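You operate a simulated robot arm through the tools that you are given. There is no shell and no other tool. Be economical: measure what you need, move in short steps, check, and stop when the job is done.

You run a simulated robot arm. Do the job below in one go: nothing can be reset, and whatever is moved stays where it is left.

TASK
Free the clamp, swing it clear, then burnish and wax the top of the glued block.
Fine: polishing stone, then white pad, all over; both go back; the block with the cream band stays on its ledge. Set down upright: polishing stone with green knob.

It is judged by the outcome, as a careful person would: the job done as asked, and still so three seconds after it is handed in. It fails if anything else is knocked over, pushed out of place, dropped, spilled or broken.

THE ROBOT
A 7-joint arm with a two-finger parallel gripper, fixed in place. Base frame: the origin is at the foot of the arm, x ahead of it, y to its left, z up. Units: mm, degrees, N and s.
With the tool pointing down near the work surface it reaches from about 300 to 700 mm from the base axis. Its first joint turns from -66.0 to 66.0 degrees. Payload 1.57 kg.
The tool frame sits at the grasp point between the pads (the TCP): z along the fingers, y along the line on which they close. The tips reach 30 mm beyond it. Largest opening 110 mm; finger width 24, thickness 12; the body of the gripper, 48 by 112 mm, starts 78 mm behind the TCP.
Orientation is told as [roll, pitch, yaw] about the base's x, y, z axes, in that order, counted from this pose: with the fingers straight down and closing along the base's y, the tool's x points along the base's -x, its y along +y and its z along -z.

THE INTERFACE
- The arm moves only by the tool step_arm. Its arguments are lists of equal length, an entry for each row: "xyz": the shift along the base's x, y, z in mm, a list of three; "dr": the turn, a rotation vector about the base's x, y, z in rad, a list of three; "hand": the gripper command, from -1 (fully open) to 1 (shut), values between in proportion. In form: {"xyz": [[dx, dy, dz], ...], "dr": [[ax, ay, az], ...], "hand": [hand, ...]}. A call has 1 to 12 rows; each row is the pose to reach, as a shift and turn from the pose commanded when the call began. Each row takes 0.2 s and may step no farther than 50 mm and 8.6 degrees from the row before; otherwise, or with a gripper value out of range, the whole call is refused. Where a pose cannot be reached the arm comes as near as it can. A force on the tool above 40 N (or 10 N above the force at the start of the call, whichever is more), or a blocked arm, ends the call early, and 0.2 s more pass. Each finger travels about 108 mm/s and halts on what it meets, pressing with about 24 N; the grip force reading is that of the motor and also rises with nothing between the fingers. The clock runs only during rows and for 0.2 s after the last one: add rows that repeat a pose to give the fingers time. It gives the time, the measured TCP pose, the force on the tool (base axes), the opening and the grip force at its end, in the units of the frame above (readings bear some noise), with the torque about the TCP (base axes, N m) and any sound that the robot's microphone picked up.
- Cameras (640 x 400 px; columns grow to the right, rows downward): "scene" is fixed at [174.7, -394.1, 1391.5]; the picture's right is [0.69, -0.72, 0.00], its down [-0.44, -0.42, -0.79] and it looks along [0.57, 0.55, -0.61] (base axes); focal length 241 px, centre (320, 200). "wrist" rides on the gripper at [70, 16, -141] in the tool frame; the picture's right is [-0.23, 0.97, 0.00], its down [-0.86, -0.20, -0.48] and it looks along [-0.47, -0.11, 0.88] (tool axes); focal length 222 px, centre (320, 200). There is no depth. A picture from a camera that has moved, and an enlarged one, comes with that camera's place and axes in the base frame and with its lens. The place of the scene camera against the robot may be out by one fixed shift of up to 12 mm in any direction.
- get_image(camera): a new picture of that camera. The clock stands still meanwhile.
- enlarge(camera, box): a new picture of the part [left, top, right, bottom] of that camera's present view, enlarged. The clock stands still meanwhile.
- finish_job(): hands the job in; it is judged then, once.

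Go step by step. Nothing tells you positions but the pictures and the camera data: compare them with the known pose of the tool, close in by small moves and look again before you grip or let go. The budget is 120 turns and 84 pictures, counting those below and the enlarged ones. Unless the task says otherwise, let go and move clear before handing in, and close with one line.

The tools are called by a JSON object that holds its "op" and its "data". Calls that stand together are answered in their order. step_arm: Moves the arm, as the interface text tells. Its arguments: {"type":"object","properties":{"xyz":{"type":"array"},"dr":{"type":"array"},"hand":{"type":"array"}},"required":["xyz","dr","hand"]} The other tools are called the same way: get_image (camera) takes a picture; enlarge (camera, box) takes an enlarged picture of a part of a camera's view; finish_job () hands the job in.

At the start:

```text
time_s: 0.0
eef_pos: [405.5, -20.0, 1247.0]
tool_rot: [0.0, 0.0, 0.0]
wrist_force: [0.2, -0.5, 0.0]
moment: [0.0, 0.02, 0.0]
gripper_width: 110.1
grip_force: 0.0
```

scene: 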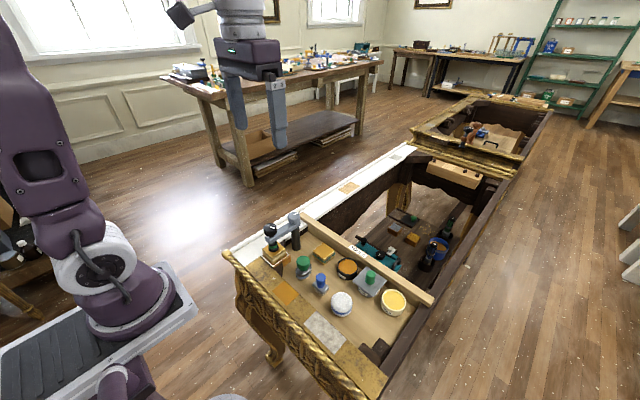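
wrist: 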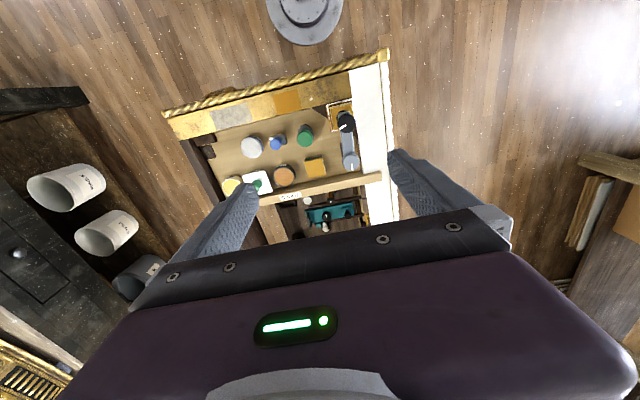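

I see a tray-like desk with a clamp, several knobbed tools and tins. I'll take enlarged views first.

{"op": "enlarge", "data": {"camera": "scene", "box": [220, 200, 440, 340]}}

{"op": "enlarge", "data": {"camera": "wrist", "box": [160, 40, 420, 240]}}

{"op": "enlarge", "data": {"camera": "scene", "box": [250, 205, 340, 300]}}

```text
2.86 times, centred on (330, 270) of scene
camera zoom: at [174.7, -394.1, 1391.5], right [0.69, -0.72, 0.0], down [-0.44, -0.42, -0.79], along [0.57, 0.55, -0.61], focal length 689 px, centre (291, 0)
```

zoom: 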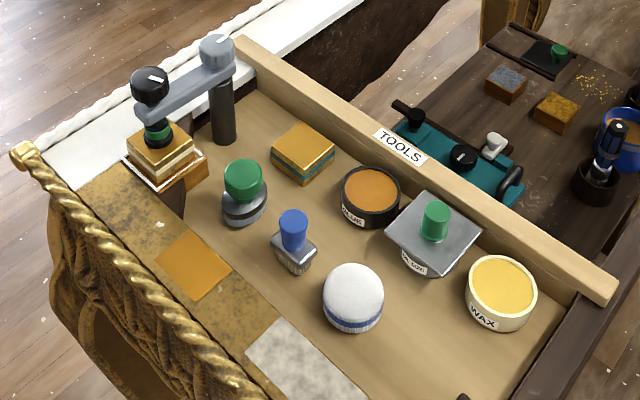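

```text
2.00 times, centred on (290, 140) of wrist
camera zoom: at [335.7, -5.2, 1388.2], right [0.23, 0.97, 0.0], down [0.86, -0.2, 0.48], along [0.47, -0.11, -0.88], focal length 444 px, centre (380, 320)
```

zoom: 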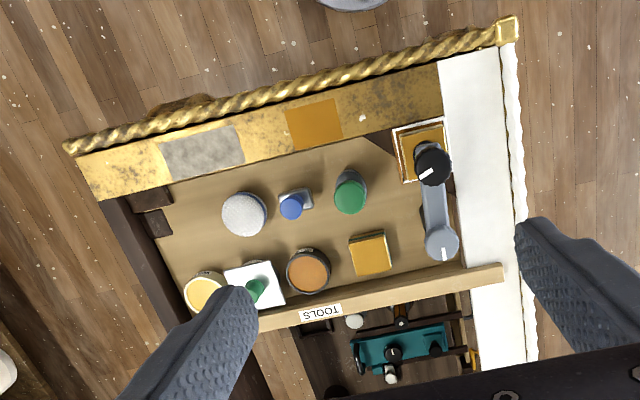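

```text
4.21 times, centred on (295, 252) of scene
camera zoom: at [174.7, -394.1, 1391.5], right [0.69, -0.72, 0.0], down [-0.44, -0.42, -0.79], along [0.57, 0.55, -0.61], focal length 1016 px, centre (425, -21)
```

zoom: 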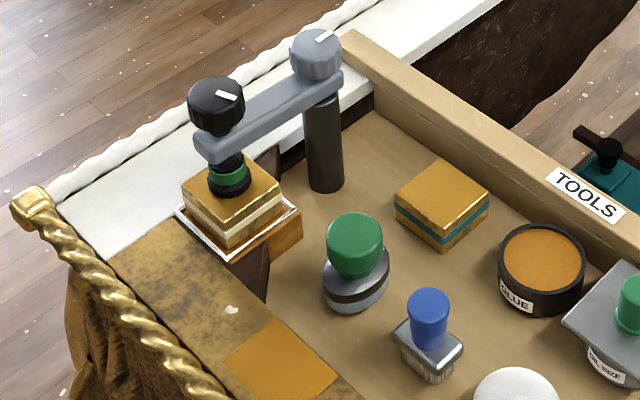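

The work area lies around (450, -80), with the surface near z 800. I'll lower the arm for a closer look with the wrist camera.

{"op": "step_arm", "data": {"xyz": [[-12, -8, -43], [-24, -16, -86], [-36, -24, -129], [-48, -32, -172], [-60, -40, -215], [-60, -40, -215]], "dr": [[0, 0, 0], [0, 0, 0], [0, 0, 0], [0, 0, 0], [0, 0, 0], [0, 0, 0]], "hand": [-1, -1, -1, -1, -1, -1]}}

{"op": "get_image", "data": {"camera": "wrist"}}

```text
time_s: 1.4
eef_pos: [342.6, -59.5, 1031.2]
tool_rot: [0.1, 0.0, 0.0]
wrist_force: [0.0, 1.5, -0.4]
moment: [0.01, -0.01, 0.02]
gripper_width: 110.1
grip_force: 0.0
```

```text
78 pictures are left
camera wrist: at [273.3, -43.8, 1172.9], right [0.23, 0.97, 0.0], down [0.85, -0.2, 0.48], along [0.47, -0.11, -0.88], focal length 222 px, centre (320, 200)
```

wrist: 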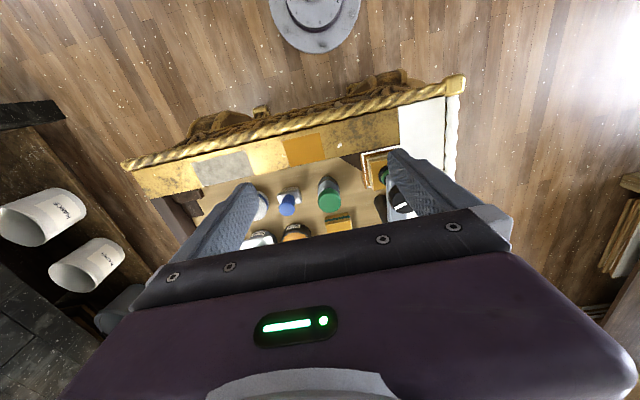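

The gripper hides half the view, so I'll shift forward to bring the tools into the upper half of the picture.

{"op": "step_arm", "data": {"xyz": [[45, 5, 0], [90, 10, 0], [115, 10, 0], [115, 10, 0]], "dr": [[0, 0, 0], [0, 0, 0], [0, 0, 0], [0, 0, 0]], "hand": [-1, -1, -1, -1]}}

{"op": "enlarge", "data": {"camera": "wrist", "box": [140, 0, 460, 200]}}

```text
time_s: 2.4
eef_pos: [459.8, -51.6, 1031.7]
tool_rot: [0.0, 0.0, 0.0]
wrist_force: [0.3, 0.0, -0.4]
moment: [-0.01, -0.01, -0.03]
gripper_width: 110.0
grip_force: 0.1
```

```text
2.00 times, centred on (300, 100) of wrist
camera zoom: at [390.3, -36.1, 1174.2], right [0.23, 0.97, 0.0], down [0.86, -0.2, 0.48], along [0.47, -0.11, -0.88], focal length 444 px, centre (360, 400)
```

zoom: 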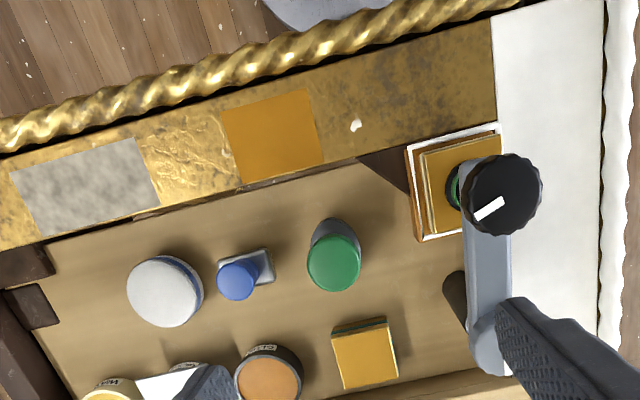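

The black clamp knob is near (422, 28, 933), the post knob near (508, 24, 918), and the stone knob near (449, -69, 855). I'll look closely at the clamp next.

{"op": "enlarge", "data": {"camera": "scene", "box": [255, 205, 311, 240]}}

{"op": "enlarge", "data": {"camera": "scene", "box": [255, 230, 335, 280]}}

{"op": "enlarge", "data": {"camera": "wrist", "box": [330, 50, 420, 200]}}

```text
11.43 times, centred on (283, 222) of scene
camera zoom: at [174.7, -394.1, 1391.5], right [0.69, -0.72, 0.0], down [-0.44, -0.42, -0.79], along [0.57, 0.55, -0.61], focal length 2757 px, centre (743, -57)
```

zoom: 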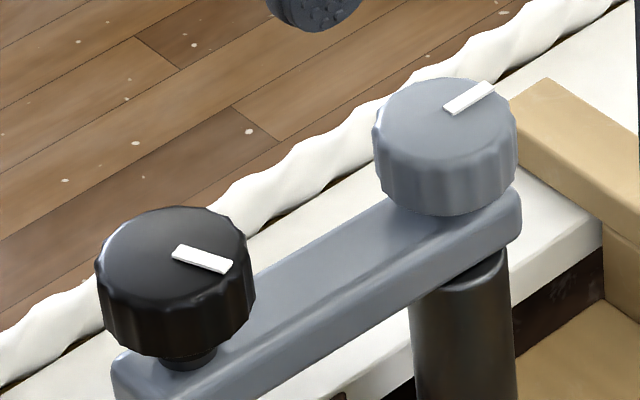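

```text
8.00 times, centred on (295, 255) of scene
camera zoom: at [174.7, -394.1, 1391.5], right [0.69, -0.72, 0.0], down [-0.44, -0.42, -0.79], along [0.57, 0.55, -0.61], focal length 1930 px, centre (520, -240)
```

zoom: 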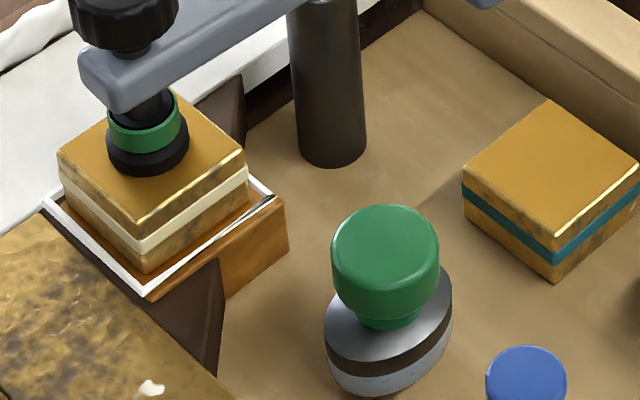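

```text
2.67 times, centred on (375, 125) of wrist
camera zoom: at [390.3, -36.1, 1174.2], right [0.23, 0.97, 0.0], down [0.86, -0.2, 0.48], along [0.47, -0.11, -0.88], focal length 592 px, centre (173, 400)
```

zoom: 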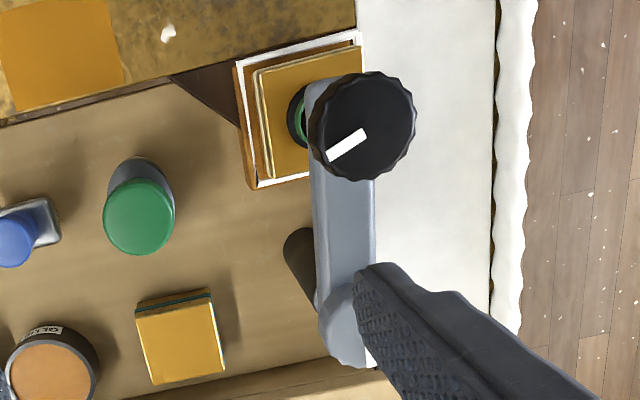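

I'll hover above the black knob and check the alignment before gripping it.

{"op": "step_arm", "data": {"xyz": [[-15, 35, -10], [-38, 80, -20], [-38, 80, -50], [-38, 80, -50]], "dr": [[0, 0, 0], [0, 0, 0], [0, 0, 0], [0, 0, 0]], "hand": [-0.3, -0.3, -0.3, -0.3]}}

{"op": "get_image", "data": {"camera": "wrist"}}

{"op": "enlarge", "data": {"camera": "scene", "box": [230, 165, 342, 235]}}

```text
refused: row 2 steps farther than a row can; nothing moved
```

```text
73 pictures are left
camera wrist: at [390.3, -36.1, 1174.2], right [0.23, 0.97, 0.0], down [0.86, -0.2, 0.48], along [0.47, -0.11, -0.88], focal length 222 px, centre (320, 200)
```

wrist: 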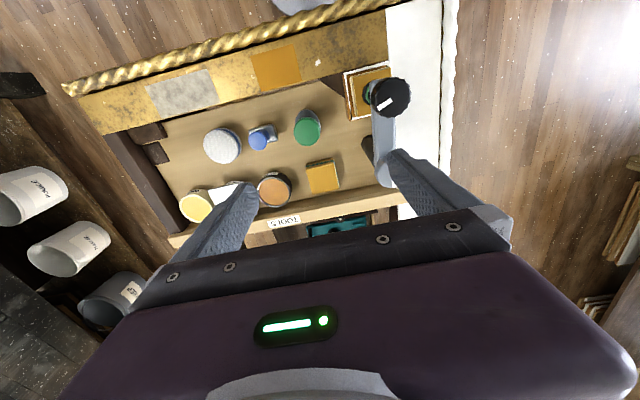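

```text
5.71 times, centred on (286, 200) of scene
camera zoom: at [174.7, -394.1, 1391.5], right [0.69, -0.72, 0.0], down [-0.44, -0.42, -0.79], along [0.57, 0.55, -0.61], focal length 1378 px, centre (514, 200)
```

zoom: 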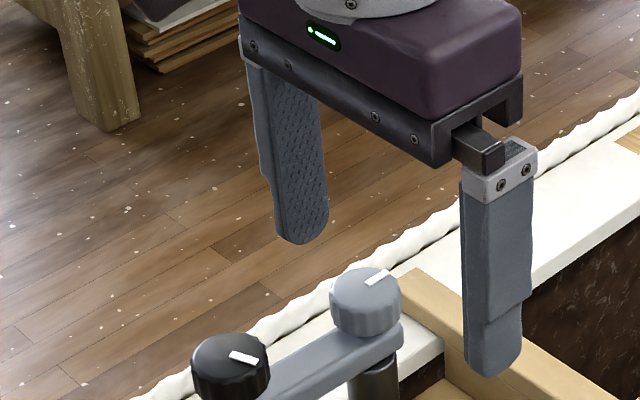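

One row was too long, so I'll repeat the move in smaller steps.

{"op": "step_arm", "data": {"xyz": [[-13, 27, -10], [-26, 54, -20], [-38, 80, -30], [-38, 80, -50], [-38, 80, -50]], "dr": [[0, 0, 0], [0, 0, 0], [0, 0, 0], [0, 0, 0], [0, 0, 0]], "hand": [-0.3, -0.3, -0.3, -0.3, -0.3]}}

{"op": "get_image", "data": {"camera": "wrist"}}

{"op": "enlarge", "data": {"camera": "scene", "box": [230, 165, 342, 235]}}

```text
time_s: 3.6
eef_pos: [422.4, 30.2, 982.4]
tool_rot: [0.0, 0.0, -0.1]
wrist_force: [-0.3, 0.0, -0.3]
moment: [0.0, -0.02, 0.02]
gripper_width: 71.5
grip_force: 0.0
```

```text
71 pictures are left
camera wrist: at [352.1, 44.7, 1123.9], right [0.23, 0.97, 0.0], down [0.85, -0.2, 0.48], along [0.47, -0.11, -0.88], focal length 222 px, centre (320, 200)
```

wrist: 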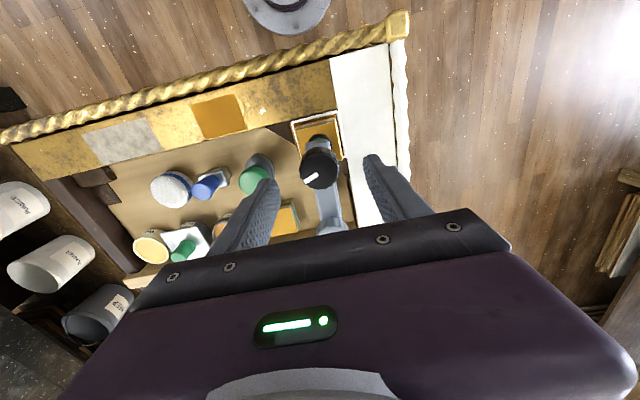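

```text
5.71 times, centred on (286, 200) of scene
camera zoom: at [174.7, -394.1, 1391.5], right [0.69, -0.72, 0.0], down [-0.44, -0.42, -0.79], along [0.57, 0.55, -0.61], focal length 1378 px, centre (514, 200)
```

zoom: 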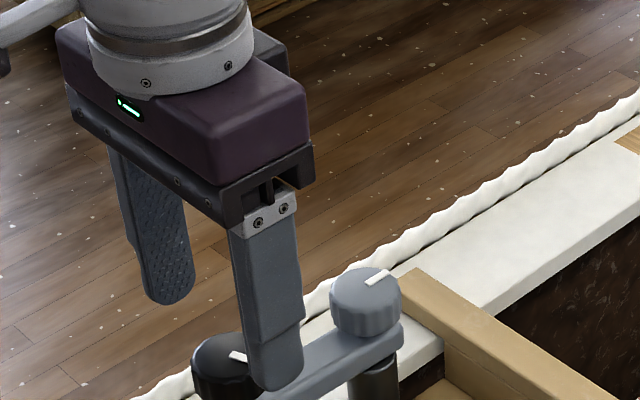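

The knob top works out at (422, 27.5, 933). I'll descend around it and close the fingers.

{"op": "step_arm", "data": {"xyz": [[0, -2.5, -18], [0, -2.5, -36], [0, -2.5, -36], [0, -2.5, -36], [0, -2.5, -36]], "dr": [[0, 0, 0], [0, 0, 0], [0, 0, 0], [0, 0, 0], [0, 0, 0]], "hand": [-0.3, -0.3, 0.5, 0.5, 0.5]}}

{"op": "enlarge", "data": {"camera": "scene", "box": [230, 175, 342, 245]}}

```text
time_s: 4.8
eef_pos: [422.0, 26.0, 945.6]
tool_rot: [0.0, 0.1, 0.0]
wrist_force: [0.9, 12.5, -4.1]
moment: [0.09, -0.06, 0.03]
gripper_width: 38.5
grip_force: 6.0
```

```text
5.71 times, centred on (286, 210) of scene
camera zoom: at [174.8, -393.7, 1391.6], right [0.69, -0.72, 0.0], down [-0.44, -0.42, -0.79], along [0.57, 0.55, -0.61], focal length 1378 px, centre (514, 143)
```

zoom: 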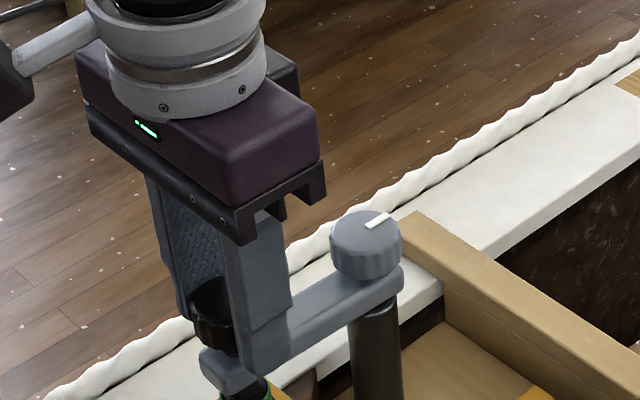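

The knob is held at a width of 38 mm. I'll shift 2 mm in y to relieve the side load and start turning counter-clockwise.

{"op": "step_arm", "data": {"xyz": [[0, 2, 0], [0, 2, 0], [0, 2, 0], [0, 2, 0], [0, 2, 0], [0, 2, 0]], "dr": [[0, 0, 0], [0, 0, 0.12], [0, 0, 0.24], [0, 0, 0.36], [0, 0, 0.48], [0, 0, 0.6]], "hand": [1, 1, 1, 1, 1, 1]}}

{"op": "enlarge", "data": {"camera": "scene", "box": [230, 175, 342, 245]}}

```text
time_s: 6.2
eef_pos: [421.3, 27.2, 945.3]
tool_rot: [0.0, 0.0, 34.5]
wrist_force: [-13.1, 6.5, 22.9]
moment: [0.1, 0.4, 0.0]
gripper_width: 34.4
grip_force: 41.7
```

```text
5.71 times, centred on (286, 210) of scene
camera zoom: at [174.1, -393.9, 1391.6], right [0.69, -0.72, 0.0], down [-0.44, -0.42, -0.79], along [0.57, 0.55, -0.61], focal length 1378 px, centre (514, 143)
```

zoom: 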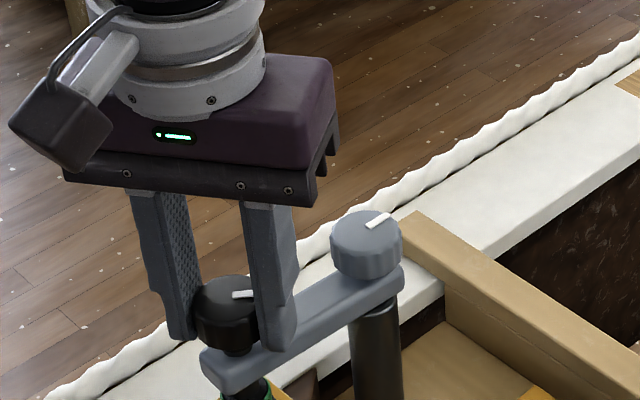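

The knob turned and pushes up on the tool, so the screw is rising. I'll keep turning and follow it upward.

{"op": "step_arm", "data": {"xyz": [[0.7, 0, 1], [0.7, 0, 1.3], [0.7, 0, 1.6], [0.7, 0, 1.9], [0.7, 0, 2.2], [0.7, 0, 2.5], [0.7, 0, 2.5]], "dr": [[0, 0, 0.12], [0, 0, 0.24], [0, 0, 0.36], [0, 0, 0.48], [0, 0, 0.6], [0, 0, 0.72], [0, 0, 0.72]], "hand": [1, 1, 1, 1, 1, 1, 1]}}

{"op": "enlarge", "data": {"camera": "scene", "box": [230, 175, 342, 245]}}

```text
time_s: 7.8
eef_pos: [421.7, 29.0, 947.6]
tool_rot: [0.2, 0.1, 75.7]
wrist_force: [-15.7, -1.7, -22.1]
moment: [-0.13, 0.09, 0.06]
gripper_width: 33.9
grip_force: 41.6
```

```text
5.71 times, centred on (286, 210) of scene
camera zoom: at [174.5, -394.1, 1391.5], right [0.69, -0.72, 0.0], down [-0.44, -0.42, -0.79], along [0.57, 0.55, -0.61], focal length 1378 px, centre (514, 143)
```

zoom: 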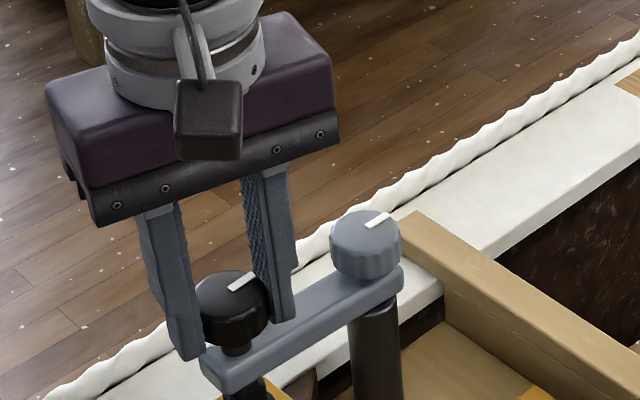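

The force has reversed, so I followed slightly too fast. I'll check the pad and block from below the clamp arm.

{"op": "enlarge", "data": {"camera": "scene", "box": [250, 215, 330, 265]}}

```text
8.00 times, centred on (290, 240) of scene
camera zoom: at [174.5, -394.1, 1391.5], right [0.69, -0.72, 0.0], down [-0.44, -0.42, -0.79], along [0.57, 0.55, -0.61], focal length 1930 px, centre (560, -120)
```

zoom: 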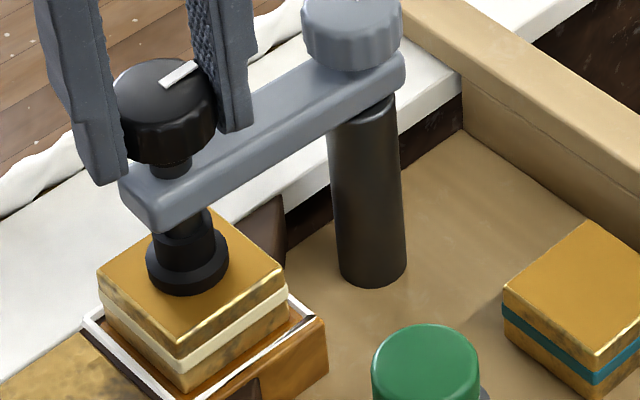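

The green ring has disappeared up the screw, which suggests it's slackening. I'll turn further to lift the pad.

{"op": "step_arm", "data": {"xyz": [[0, 0, -1], [0, 0, -0.7], [0, 0, -0.4], [0, 0, -0.1], [0, 0, 0.2], [0, 0, 0.5], [0, 0, 0.5]], "dr": [[0, 0, 0.12], [0, 0, 0.24], [0, 0, 0.36], [0, 0, 0.48], [0, 0, 0.6], [0, 0, 0.72], [0, 0, 0.72]], "hand": [1, 1, 1, 1, 1, 1, 1]}}

{"op": "enlarge", "data": {"camera": "scene", "box": [250, 215, 330, 265]}}

```text
time_s: 9.4
eef_pos: [422.1, 28.0, 949.9]
tool_rot: [0.0, 0.0, 117.1]
wrist_force: [-22.3, 2.4, -6.9]
moment: [0.12, 0.3, 0.02]
gripper_width: 34.0
grip_force: 41.8
```

```text
8.00 times, centred on (290, 240) of scene
camera zoom: at [174.2, -394.0, 1391.6], right [0.69, -0.72, 0.0], down [-0.44, -0.42, -0.79], along [0.57, 0.55, -0.61], focal length 1930 px, centre (560, -120)
```

zoom: 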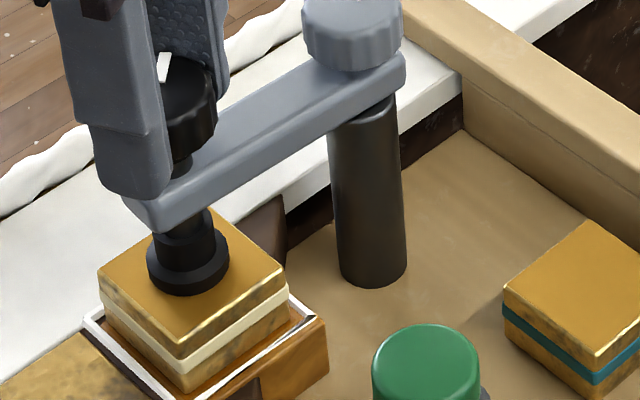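

The knob has risen a few mm but the pad still touches the block. I'll keep turning.

{"op": "step_arm", "data": {"xyz": [[-1, 0, 0.2], [-1, 0, 0.5], [-1, 0, 0.8], [-1, 0, 1.1], [-1, 0, 1.4], [-1, 0, 1.4]], "dr": [[0, 0, 0.12], [0, 0, 0.24], [0, 0, 0.36], [0, 0, 0.48], [0, 0, 0.6], [0, 0, 0.6]], "hand": [1, 1, 1, 1, 1, 1]}}

{"op": "enlarge", "data": {"camera": "scene", "box": [250, 215, 330, 265]}}

```text
time_s: 10.8
eef_pos: [423.2, 29.3, 950.8]
tool_rot: [0.0, 0.1, 151.4]
wrist_force: [-9.2, -0.4, -5.6]
moment: [-0.12, -0.01, 0.0]
gripper_width: 34.0
grip_force: 41.2
```

```text
8.00 times, centred on (290, 240) of scene
camera zoom: at [174.5, -394.1, 1391.5], right [0.69, -0.72, 0.0], down [-0.44, -0.42, -0.79], along [0.57, 0.55, -0.61], focal length 1930 px, centre (560, -120)
```

zoom: 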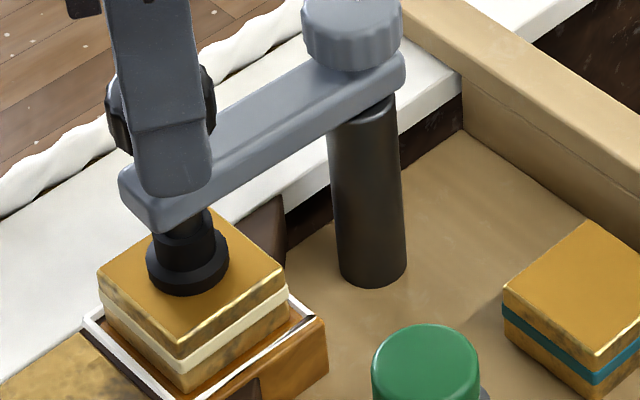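

The pad is still down, so I'll release, unwind the wrist and take another turn.

{"op": "step_arm", "data": {"xyz": [[0, -0.5, 0], [0, -0.5, 0], [0, -0.5, 0], [0, -0.5, 0], [0, -0.5, 0], [0, -0.5, 0], [0, -0.5, 0], [0, -0.5, 0], [0, -0.5, 0], [0, -0.5, 0], [0, -0.5, 0], [0, -0.5, 0]], "dr": [[0, 0, 0], [0, 0, 0], [0, 0, -0.149], [0, 0, -0.298], [0, 0, -0.447], [0, 0, -0.596], [0, 0, -0.745], [0, 0, -0.894], [0, 0, -1.043], [0, 0, -1.192], [0, 0, -1.341], [0, 0, -1.49]], "hand": [-0.2, -0.2, -0.2, -0.2, -0.2, -0.2, -0.2, -0.2, -0.2, -0.2, -0.2, -0.2]}}

{"op": "step_arm", "data": {"xyz": [[0, 0, 0], [0, 0, 0], [0, 0, 0], [0, 0, 0], [0, 0, 0], [0, 0, 0], [0, 0, 0], [0, 0, 0], [0, 0, 0], [0, 0, 0], [0, 0, 0], [0, 0, 0]], "dr": [[0, 0, -0.149], [0, 0, -0.298], [0, 0, -0.447], [0, 0, -0.596], [0, 0, -0.745], [0, 0, -0.894], [0, 0, -1.043], [0, 0, -1.192], [0, 0, -1.341], [0, 0, -1.49], [0, 0, -1.639], [0, 0, -1.788]], "hand": [-0.2, -0.2, -0.2, -0.2, -0.2, -0.2, -0.2, -0.2, -0.2, -0.2, -0.2, -0.2]}}

{"op": "enlarge", "data": {"camera": "scene", "box": [250, 205, 330, 255]}}

```text
time_s: 13.4
eef_pos: [422.3, 26.4, 951.1]
tool_rot: [0.0, 0.0, 65.9]
wrist_force: [0.4, 0.7, -0.4]
moment: [0.02, 0.0, -0.03]
gripper_width: 66.0
grip_force: 0.1
```

```text
time_s: 16.0
eef_pos: [422.5, 27.9, 949.5]
tool_rot: [0.0, 0.0, -36.7]
wrist_force: [-0.9, 0.6, -0.5]
moment: [-0.03, 0.03, 0.01]
gripper_width: 66.0
grip_force: 0.1
```

```text
8.00 times, centred on (290, 230) of scene
camera zoom: at [174.7, -394.1, 1391.5], right [0.69, -0.72, 0.0], down [-0.44, -0.42, -0.79], along [0.57, 0.55, -0.61], focal length 1930 px, centre (560, -40)
```

zoom: 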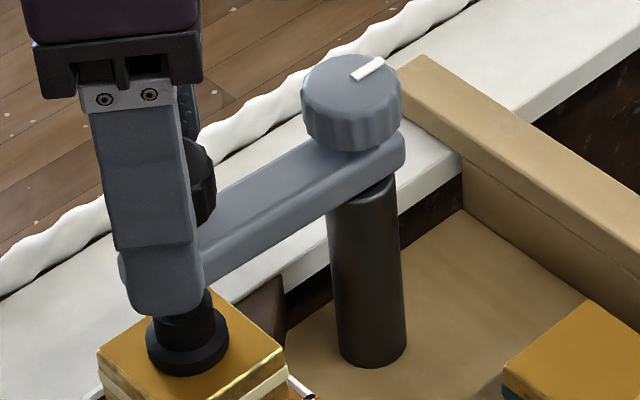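

I'll grip again and turn about 80 degrees more.

{"op": "step_arm", "data": {"xyz": [[0, 0, 0], [0, 0, 0], [0, 0, 0.2], [0, 0, 0.4], [0, 0, 0.6], [0, 0, 0.8], [0, 0, 1], [0, 0, 1.2], [0, 0, 1.4], [0, 0, 1.6], [0, 0, 1.8], [0, 0, 2]], "dr": [[0, 0, 0], [0, 0, 0], [0, 0, 0.145], [0, 0, 0.29], [0, 0, 0.435], [0, 0, 0.58], [0, 0, 0.725], [0, 0, 0.87], [0, 0, 1.015], [0, 0, 1.16], [0, 0, 1.305], [0, 0, 1.45]], "hand": [1, 1, 1, 1, 1, 1, 1, 1, 1, 1, 1, 1]}}

{"op": "enlarge", "data": {"camera": "scene", "box": [250, 205, 330, 255]}}

```text
time_s: 18.6
eef_pos: [423.0, 29.6, 952.2]
tool_rot: [0.0, -0.1, 46.8]
wrist_force: [8.4, 17.1, 10.8]
moment: [0.51, -0.4, -0.02]
gripper_width: 34.6
grip_force: 42.0
```

```text
8.00 times, centred on (290, 230) of scene
camera zoom: at [174.8, -393.6, 1391.6], right [0.69, -0.72, 0.0], down [-0.44, -0.42, -0.79], along [0.57, 0.55, -0.61], focal length 1930 px, centre (560, -40)
```

zoom: 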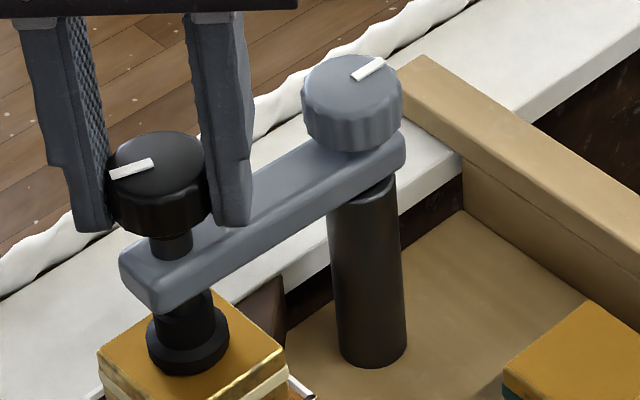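

The neck under the knob is longer, so the screw is rising. I'll continue turning.

{"op": "step_arm", "data": {"xyz": [[0, 0, 0.6], [0, 0, 0.8], [0, 0, 1], [0, 0, 1.2], [0, 0, 1.4], [0, 0, 1.6], [0, 0, 1.8], [0, 0, 2], [0, 0, 2.2], [0, 0, 2.4], [0, 0, 2.6], [0, 0, 2.6]], "dr": [[0, 0, 0.145], [0, 0, 0.29], [0, 0, 0.435], [0, 0, 0.58], [0, 0, 0.725], [0, 0, 0.87], [0, 0, 1.015], [0, 0, 1.16], [0, 0, 1.305], [0, 0, 1.45], [0, 0, 1.595], [0, 0, 1.74]], "hand": [1, 1, 1, 1, 1, 1, 1, 1, 1, 1, 1, 1]}}

{"op": "enlarge", "data": {"camera": "scene", "box": [250, 210, 330, 260]}}

```text
time_s: 21.2
eef_pos: [421.7, 28.4, 954.1]
tool_rot: [0.1, 0.0, 146.5]
wrist_force: [13.7, 9.8, -1.1]
moment: [0.12, -0.19, -0.8]
gripper_width: 34.8
grip_force: 42.2
```

```text
8.00 times, centred on (290, 235) of scene
camera zoom: at [175.1, -393.8, 1391.5], right [0.69, -0.72, 0.0], down [-0.44, -0.42, -0.79], along [0.57, 0.55, -0.61], focal length 1930 px, centre (560, -80)
```

zoom: 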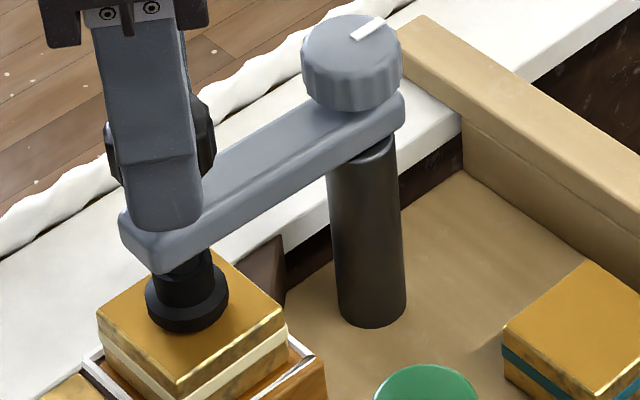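

A torque of -0.8 suggests the screw has reached its end stop, and the pad looks slightly raised. I'll release, lift and look.

{"op": "step_arm", "data": {"xyz": [[0, 0, 0], [0, 0, 0], [0, 0, 45], [0, 0, 60], [0, 0, 60], [0, 0, 60], [0, 0, 60], [0, 0, 60], [0, 0, 60], [0, 0, 60], [0, 0, 60], [0, 0, 60]], "dr": [[0, 0, 0], [0, 0, 0], [0, 0, -0.14], [0, 0, -0.28], [0, 0, -0.42], [0, 0, -0.56], [0, 0, -0.7], [0, 0, -0.84], [0, 0, -0.98], [0, 0, -1.12], [0, 0, -1.26], [0, 0, -1.4]], "hand": [-0.2, -0.2, -0.2, -0.2, -0.2, -0.2, -0.2, -0.2, -0.2, -0.2, -0.2, -0.2]}}

{"op": "enlarge", "data": {"camera": "scene", "box": [250, 210, 330, 260]}}

```text
time_s: 23.8
eef_pos: [421.5, 28.5, 1012.9]
tool_rot: [0.0, 0.1, 65.9]
wrist_force: [0.4, 0.0, -0.5]
moment: [0.02, 0.0, -0.02]
gripper_width: 66.2
grip_force: 0.0
```

```text
8.00 times, centred on (290, 235) of scene
camera zoom: at [174.7, -394.1, 1391.5], right [0.69, -0.72, 0.0], down [-0.44, -0.42, -0.79], along [0.57, 0.55, -0.61], focal length 1930 px, centre (560, -80)
```

zoom: 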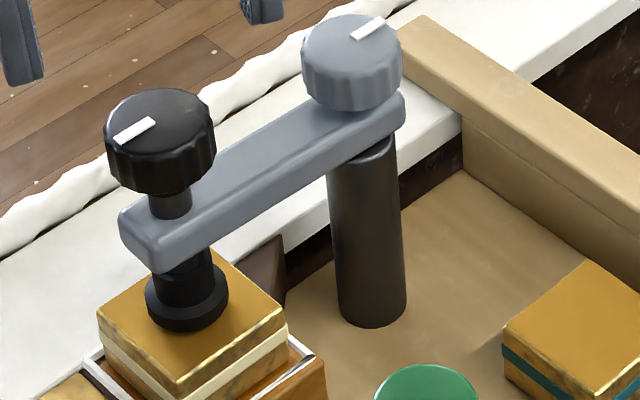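

The knob mark shows the screw stopped partway through my last turn. I'll check for a gap under the pad.

{"op": "enlarge", "data": {"camera": "scene", "box": [258, 238, 290, 258]}}

{"op": "get_image", "data": {"camera": "wrist"}}

```text
16.00 times, centred on (274, 248) of scene
camera zoom: at [174.7, -394.1, 1391.5], right [0.69, -0.72, 0.0], down [-0.44, -0.42, -0.79], along [0.57, 0.55, -0.61], focal length 3860 px, centre (1056, -568)
```

zoom: 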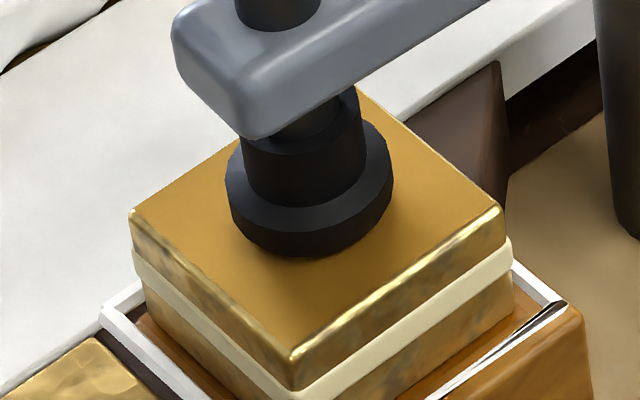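

```text
58 pictures are left
camera wrist: at [378.9, -29.9, 1155.6], right [-0.8, 0.61, 0.0], down [0.53, 0.7, 0.48], along [0.29, 0.38, -0.88], focal length 222 px, centre (320, 200)
```

wrist: 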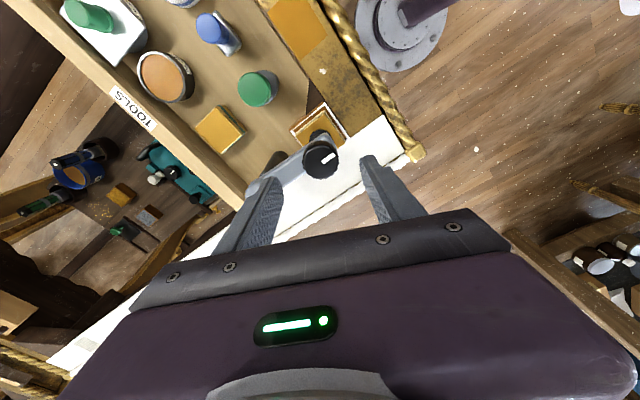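

The gap is hard to judge, but the pressure ring is gone and the screw is at its stop. I'll straddle the clamp arm with open fingers and test the swing gently.

{"op": "step_arm", "data": {"xyz": [[8, 0, 0], [16, 0, 0], [24, 0, 0], [32, 0, 0], [39, -2, 0], [39, -2, 0], [39, -2, 0], [39, -2, 0], [39, -2, 0]], "dr": [[0, 0, -0.14], [0, 0, -0.28], [0, 0, -0.42], [0, 0, -0.56], [0, 0, -0.7], [0, 0, -0.84], [0, 0, -0.98], [0, 0, -1.12], [0, 0, -1.15]], "hand": [-0.2, -0.2, -0.2, -0.2, -0.2, -0.2, -0.2, -0.2, -0.2]}}

{"op": "enlarge", "data": {"camera": "wrist", "box": [200, 60, 460, 240]}}

```text
time_s: 25.8
eef_pos: [461.1, 28.5, 1015.4]
tool_rot: [-0.1, -0.1, 0.1]
wrist_force: [0.8, -0.1, 0.2]
moment: [0.04, -0.02, 0.0]
gripper_width: 65.9
grip_force: 0.1
```

```text
2.22 times, centred on (330, 150) of wrist
camera zoom: at [391.7, 41.8, 1155.9], right [0.23, 0.97, 0.0], down [0.86, -0.2, 0.48], along [0.47, -0.11, -0.88], focal length 494 px, centre (298, 311)
```

zoom: 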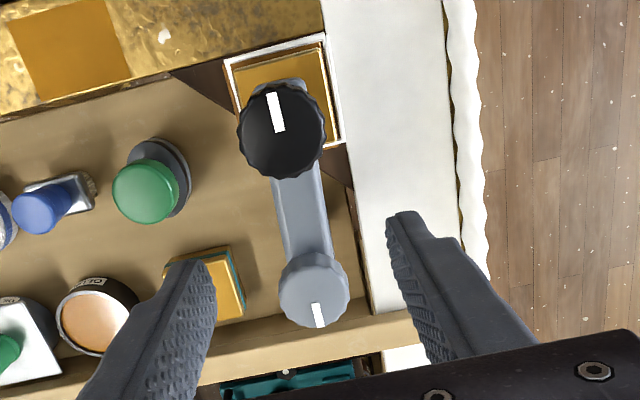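

The clamp arm is centred between the fingers. I'll descend astride it.

{"op": "step_arm", "data": {"xyz": [[0, -3, -45], [0, -3, -70], [0, -3, -87], [0, -3, -87]], "dr": [[0, 0, 0], [0, 0, 0], [0, 0, 0], [0, 0, 0]], "hand": [-0.2, -0.2, -0.2, -0.2]}}

{"op": "enlarge", "data": {"camera": "scene", "box": [240, 190, 352, 260]}}

```text
time_s: 26.8
eef_pos: [459.8, 24.8, 926.4]
tool_rot: [-0.1, 0.1, 0.0]
wrist_force: [1.1, 0.6, -0.1]
moment: [0.0, -0.01, 0.01]
gripper_width: 65.8
grip_force: 0.1
```

```text
5.71 times, centred on (296, 225) of scene
camera zoom: at [174.7, -394.1, 1391.5], right [0.69, -0.72, 0.0], down [-0.44, -0.42, -0.79], along [0.57, 0.55, -0.61], focal length 1378 px, centre (457, 57)
```

zoom: 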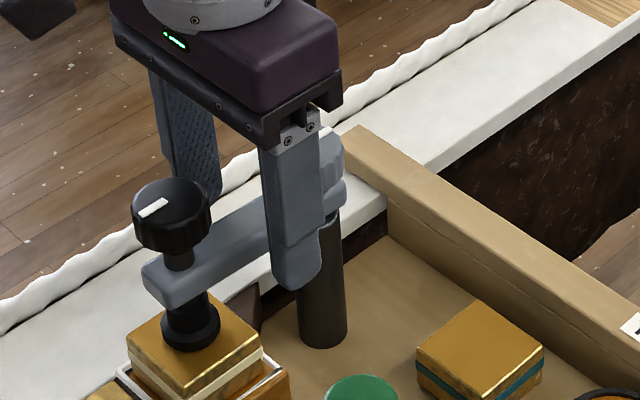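

The fingers straddle the arm. I'll push gently toward +y and watch the force.

{"op": "step_arm", "data": {"xyz": [[0, 10, 0], [0, 18, 0], [0, 22, 0], [0, 25, 0], [0, 27, 0]], "dr": [[0, 0, 0], [0, 0, 0], [0, 0, 0], [0, 0, 0], [0, 0, 0]], "hand": [-0.2, -0.2, -0.2, -0.2, -0.2]}}

{"op": "enlarge", "data": {"camera": "scene", "box": [240, 190, 352, 260]}}

```text
time_s: 28.0
eef_pos: [461.2, 50.4, 927.2]
tool_rot: [0.0, 0.0, 0.1]
wrist_force: [-2.9, -2.3, -0.5]
moment: [0.18, -0.16, 0.0]
gripper_width: 69.4
grip_force: 2.0
```

```text
5.71 times, centred on (296, 225) of scene
camera zoom: at [174.6, -394.2, 1391.5], right [0.69, -0.72, 0.0], down [-0.44, -0.42, -0.79], along [0.57, 0.55, -0.61], focal length 1378 px, centre (457, 57)
```

zoom: 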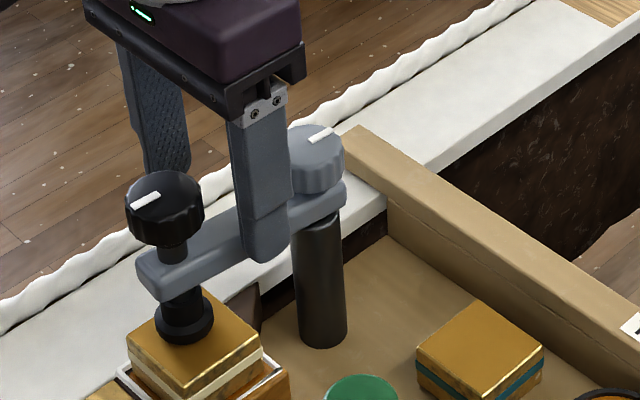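

The arm swings freely at about 3 N and the block hasn't moved. I'll follow the arc clockwise.

{"op": "step_arm", "data": {"xyz": [[3, 0.9, 0], [7.4, 6.7, 0], [12.5, 11.8, 0], [18.3, 16.2, 0], [24.6, 19.7, 0], [31.4, 22.2, 0]], "dr": [[0, 0, -0.14], [0, 0, -0.28], [0, 0, -0.42], [0, 0, -0.56], [0, 0, -0.7], [0, 0, -0.84]], "hand": [-0.2, -0.2, -0.2, -0.2, -0.2, -0.2]}}

{"op": "enlarge", "data": {"camera": "scene", "box": [220, 180, 348, 260]}}

```text
time_s: 29.4
eef_pos: [493.3, 74.5, 928.6]
tool_rot: [0.1, 0.1, -48.2]
wrist_force: [-1.0, -1.7, -1.1]
moment: [-0.02, 0.02, -0.04]
gripper_width: 67.1
grip_force: 1.2
```

```text
5.00 times, centred on (284, 220) of scene
camera zoom: at [174.7, -394.1, 1391.5], right [0.69, -0.72, 0.0], down [-0.44, -0.42, -0.79], along [0.57, 0.55, -0.61], focal length 1206 px, centre (500, 100)
```

zoom: 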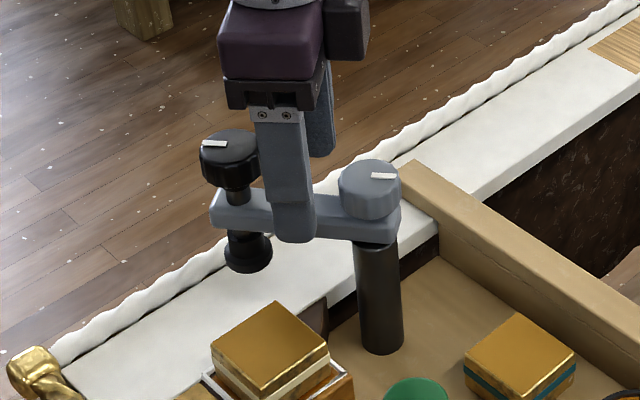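

Swinging well and the block is undisturbed. I'll carry on to roughly 100 degrees.

{"op": "step_arm", "data": {"xyz": [[7.1, 1.7, 0], [14.3, 2.3, 0], [21.5, 1.9, 0], [28.6, 0.5, 0], [35.4, -1.9, 0], [41.9, -5.1, 0], [47, -9, 0], [47, -9, 0]], "dr": [[0, 0, -0.14], [0, 0, -0.28], [0, 0, -0.42], [0, 0, -0.56], [0, 0, -0.7], [0, 0, -0.84], [0, 0, -0.94], [0, 0, -0.94]], "hand": [-0.2, -0.2, -0.2, -0.2, -0.2, -0.2, -0.2, -0.2]}}

{"op": "enlarge", "data": {"camera": "scene", "box": [220, 180, 348, 260]}}

```text
time_s: 31.0
eef_pos: [531.3, 63.9, 925.8]
tool_rot: [-1.3, -0.5, -100.9]
wrist_force: [-27.5, -0.9, 8.8]
moment: [0.46, 0.86, 0.59]
gripper_width: 89.2
grip_force: 13.3
stopped in row 8: the force on the tool passed its limit at 43 N (the readings are from after the stop); the commanded pose is now the measured one
```

```text
5.00 times, centred on (284, 220) of scene
camera zoom: at [173.9, -394.1, 1391.6], right [0.69, -0.72, 0.0], down [-0.44, -0.42, -0.79], along [0.57, 0.55, -0.61], focal length 1206 px, centre (500, 100)
```

zoom: 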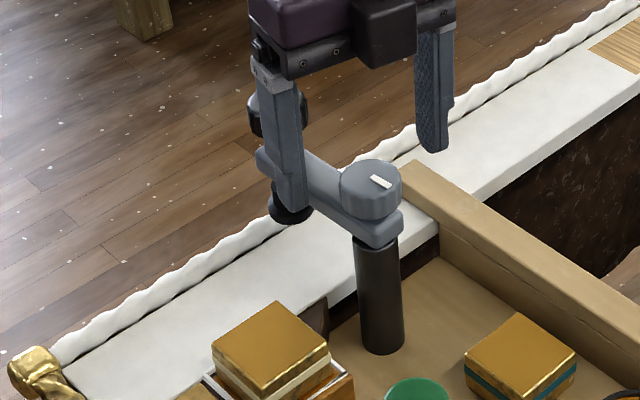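

The arm hit its stop at about 90 degrees, which is far enough. I'll back off and lift away.

{"op": "step_arm", "data": {"xyz": [[-10, 0, 0], [-18, 0, 0], [-18, 0, 0], [-18, 0, 45], [-18, 0, 90], [-18, 0, 125]], "dr": [[0, 0, 0], [0, 0, 0], [0, 0, 0], [0, 0, 0], [0, 0, 0], [0, 0, 0]], "hand": [-0.4, -0.4, -0.4, -0.4, -0.4, -0.4]}}

{"op": "enlarge", "data": {"camera": "scene", "box": [220, 190, 380, 290]}}

```text
time_s: 32.4
eef_pos: [516.0, 63.3, 1053.4]
tool_rot: [-0.7, -0.4, -101.0]
wrist_force: [0.4, -0.7, 0.6]
moment: [-0.01, -0.01, -0.01]
gripper_width: 76.9
grip_force: 0.1
```

```text
4.00 times, centred on (300, 240) of scene
camera zoom: at [174.7, -394.1, 1391.5], right [0.69, -0.72, 0.0], down [-0.44, -0.42, -0.79], along [0.57, 0.55, -0.61], focal length 965 px, centre (400, 40)
```

zoom: 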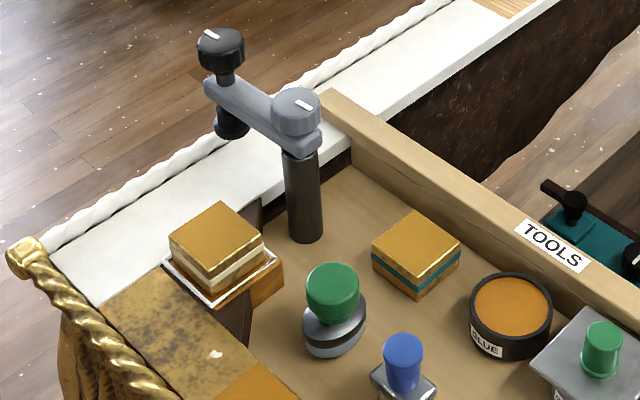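

The clamp is clear and the block is still on its ledge. I'll return to yaw 0 above the tray for fresh measurements.

{"op": "step_arm", "data": {"xyz": [[-4, -9, 0], [-8, -18, 0], [-12, -27, 0], [-16, -36, 0], [-20, -45, 0], [-24, -54, 0], [-28, -63, 0], [-32, -72, 0], [-36, -81, 0], [-40, -90, 0], [-46, -100, 0], [-46, -100, 0]], "dr": [[0, 0, 0.147], [0, 0, 0.294], [0, 0, 0.441], [0, 0, 0.588], [0, 0, 0.735], [0, 0, 0.882], [0, 0, 1.029], [0, 0, 1.176], [0, 0, 1.323], [0, 0, 1.47], [0, 0, 1.617], [0, 0, 1.763]], "hand": [-0.4, -0.4, -0.4, -0.4, -0.4, -0.4, -0.4, -0.4, -0.4, -0.4, -0.4, -0.4]}}

{"op": "enlarge", "data": {"camera": "wrist", "box": [140, 0, 460, 200]}}

{"op": "enlarge", "data": {"camera": "scene", "box": [250, 235, 330, 285]}}

```text
time_s: 35.0
eef_pos: [471.6, -37.4, 1052.7]
tool_rot: [-0.7, -0.4, 0.2]
wrist_force: [-0.1, 0.4, -0.4]
moment: [0.0, -0.01, -0.01]
gripper_width: 76.8
grip_force: 0.1
```

```text
2.00 times, centred on (300, 100) of wrist
camera zoom: at [400.1, -20.3, 1193.4], right [0.22, 0.97, -0.01], down [0.85, -0.19, 0.49], along [0.47, -0.12, -0.87], focal length 444 px, centre (360, 400)
```

zoom: 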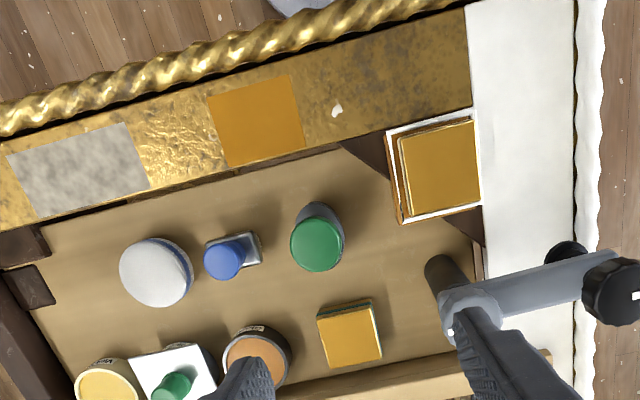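

```text
8.00 times, centred on (290, 260) of scene
camera zoom: at [174.7, -394.1, 1391.5], right [0.69, -0.72, 0.0], down [-0.44, -0.42, -0.79], along [0.57, 0.55, -0.61], focal length 1930 px, centre (560, -280)
```

zoom: 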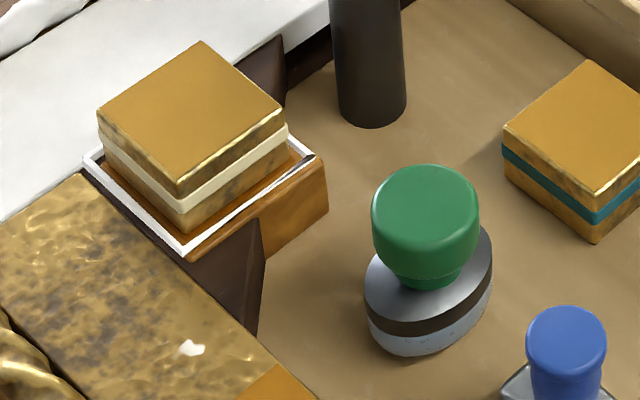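

Block top centre works out at (418, 26, 854.5), about 50 mm square, and the stone knob at (449, -69, 855). I'll inspect the stone's shape before gripping.

{"op": "enlarge", "data": {"camera": "wrist", "box": [230, 75, 390, 175]}}

{"op": "enlarge", "data": {"camera": "scene", "box": [290, 250, 330, 285]}}

```text
4.00 times, centred on (310, 125) of wrist
camera zoom: at [400.1, -20.3, 1193.4], right [0.22, 0.97, -0.01], down [0.85, -0.19, 0.49], along [0.47, -0.12, -0.87], focal length 888 px, centre (360, 500)
```

zoom: 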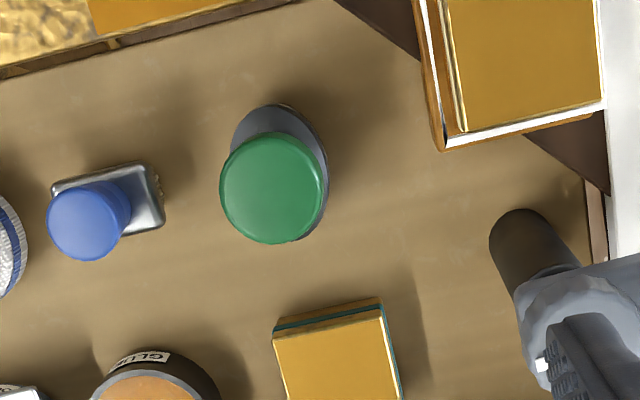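

```text
11.43 times, centred on (310, 268) of scene
camera zoom: at [174.7, -394.1, 1391.5], right [0.69, -0.72, 0.0], down [-0.44, -0.42, -0.79], along [0.57, 0.55, -0.61], focal length 2757 px, centre (434, -571)
```

zoom: 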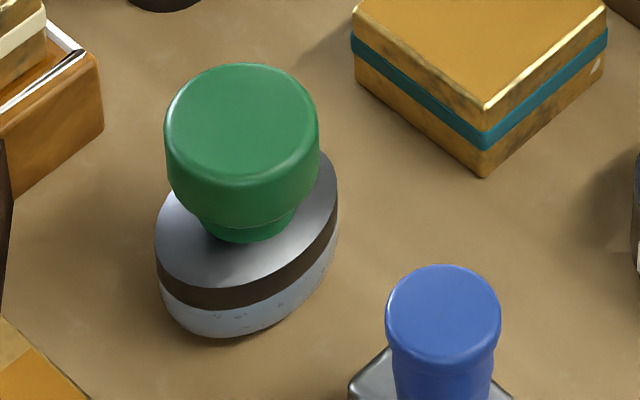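

The stone has an oval base elongated along x with a 37 mm knob. I'll hover above it, fixing the small tilt, and verify.

{"op": "step_arm", "data": {"xyz": [[-10, -15, -35], [-22.6, -31, -70], [-22.6, -31, -110], [-22.6, -31, -150], [-22.6, -31, -150]], "dr": [[0.012, 0.007, 0], [0.012, 0.007, 0], [0.012, 0.007, 0], [0.012, 0.007, 0], [0.012, 0.007, 0]], "hand": [-0.15, -0.15, -0.15, -0.15, -0.15]}}

{"op": "enlarge", "data": {"camera": "wrist", "box": [200, 60, 440, 240]}}

{"op": "enlarge", "data": {"camera": "scene", "box": [270, 220, 350, 290]}}

```text
time_s: 36.2
eef_pos: [448.8, -67.5, 898.8]
tool_rot: [0.0, 0.0, 0.0]
wrist_force: [0.0, -0.5, 0.7]
moment: [-0.01, -0.01, -0.02]
gripper_width: 63.3
grip_force: 0.0
```

```text
2.22 times, centred on (320, 150) of wrist
camera zoom: at [378.9, -52.9, 1040.9], right [0.23, 0.97, 0.0], down [0.86, -0.2, 0.48], along [0.47, -0.11, -0.88], focal length 494 px, centre (320, 311)
```

zoom: 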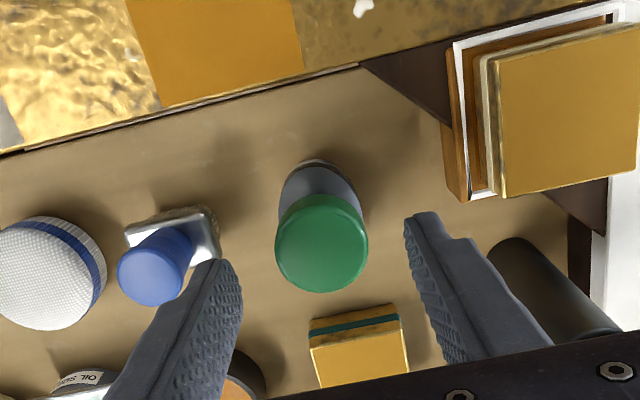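

```text
5.71 times, centred on (310, 255) of scene
camera zoom: at [174.7, -394.1, 1391.5], right [0.69, -0.72, 0.0], down [-0.44, -0.42, -0.79], along [0.57, 0.55, -0.61], focal length 1378 px, centre (377, -114)
```

zoom: 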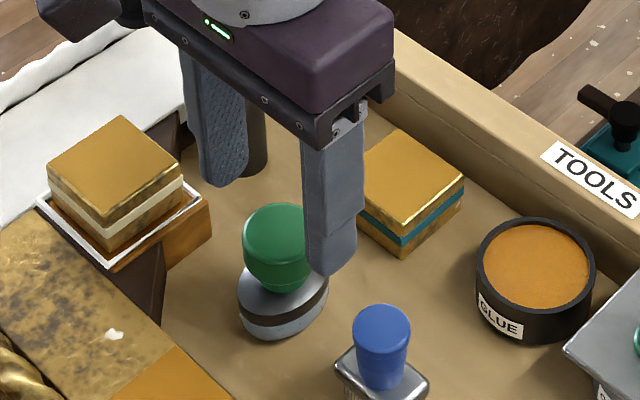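

The knob is at (449, -68.5), aligned with the tool. I'll descend and grip.

{"op": "step_arm", "data": {"xyz": [[0, -1, -20], [0, -1, -34], [0, -1, -34], [0, -1, -34], [0, -1, -34]], "dr": [[0, 0, 0], [0, 0, 0], [0, 0, 0], [0, 0, 0], [0, 0, 0]], "hand": [-0.15, -0.15, 1, 1, 1]}}

{"op": "enlarge", "data": {"camera": "scene", "box": [270, 220, 350, 290]}}

```text
time_s: 37.4
eef_pos: [449.3, -69.9, 867.8]
tool_rot: [-0.1, -0.1, 0.0]
wrist_force: [-0.5, -0.5, 0.4]
moment: [0.0, -0.05, 0.0]
gripper_width: 36.5
grip_force: 24.0
```

```text
5.71 times, centred on (310, 255) of scene
camera zoom: at [174.7, -394.1, 1391.5], right [0.69, -0.72, 0.0], down [-0.44, -0.42, -0.79], along [0.57, 0.55, -0.61], focal length 1378 px, centre (377, -114)
```

zoom: 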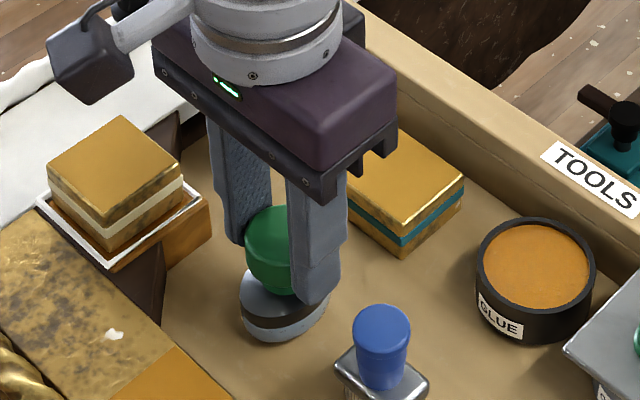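

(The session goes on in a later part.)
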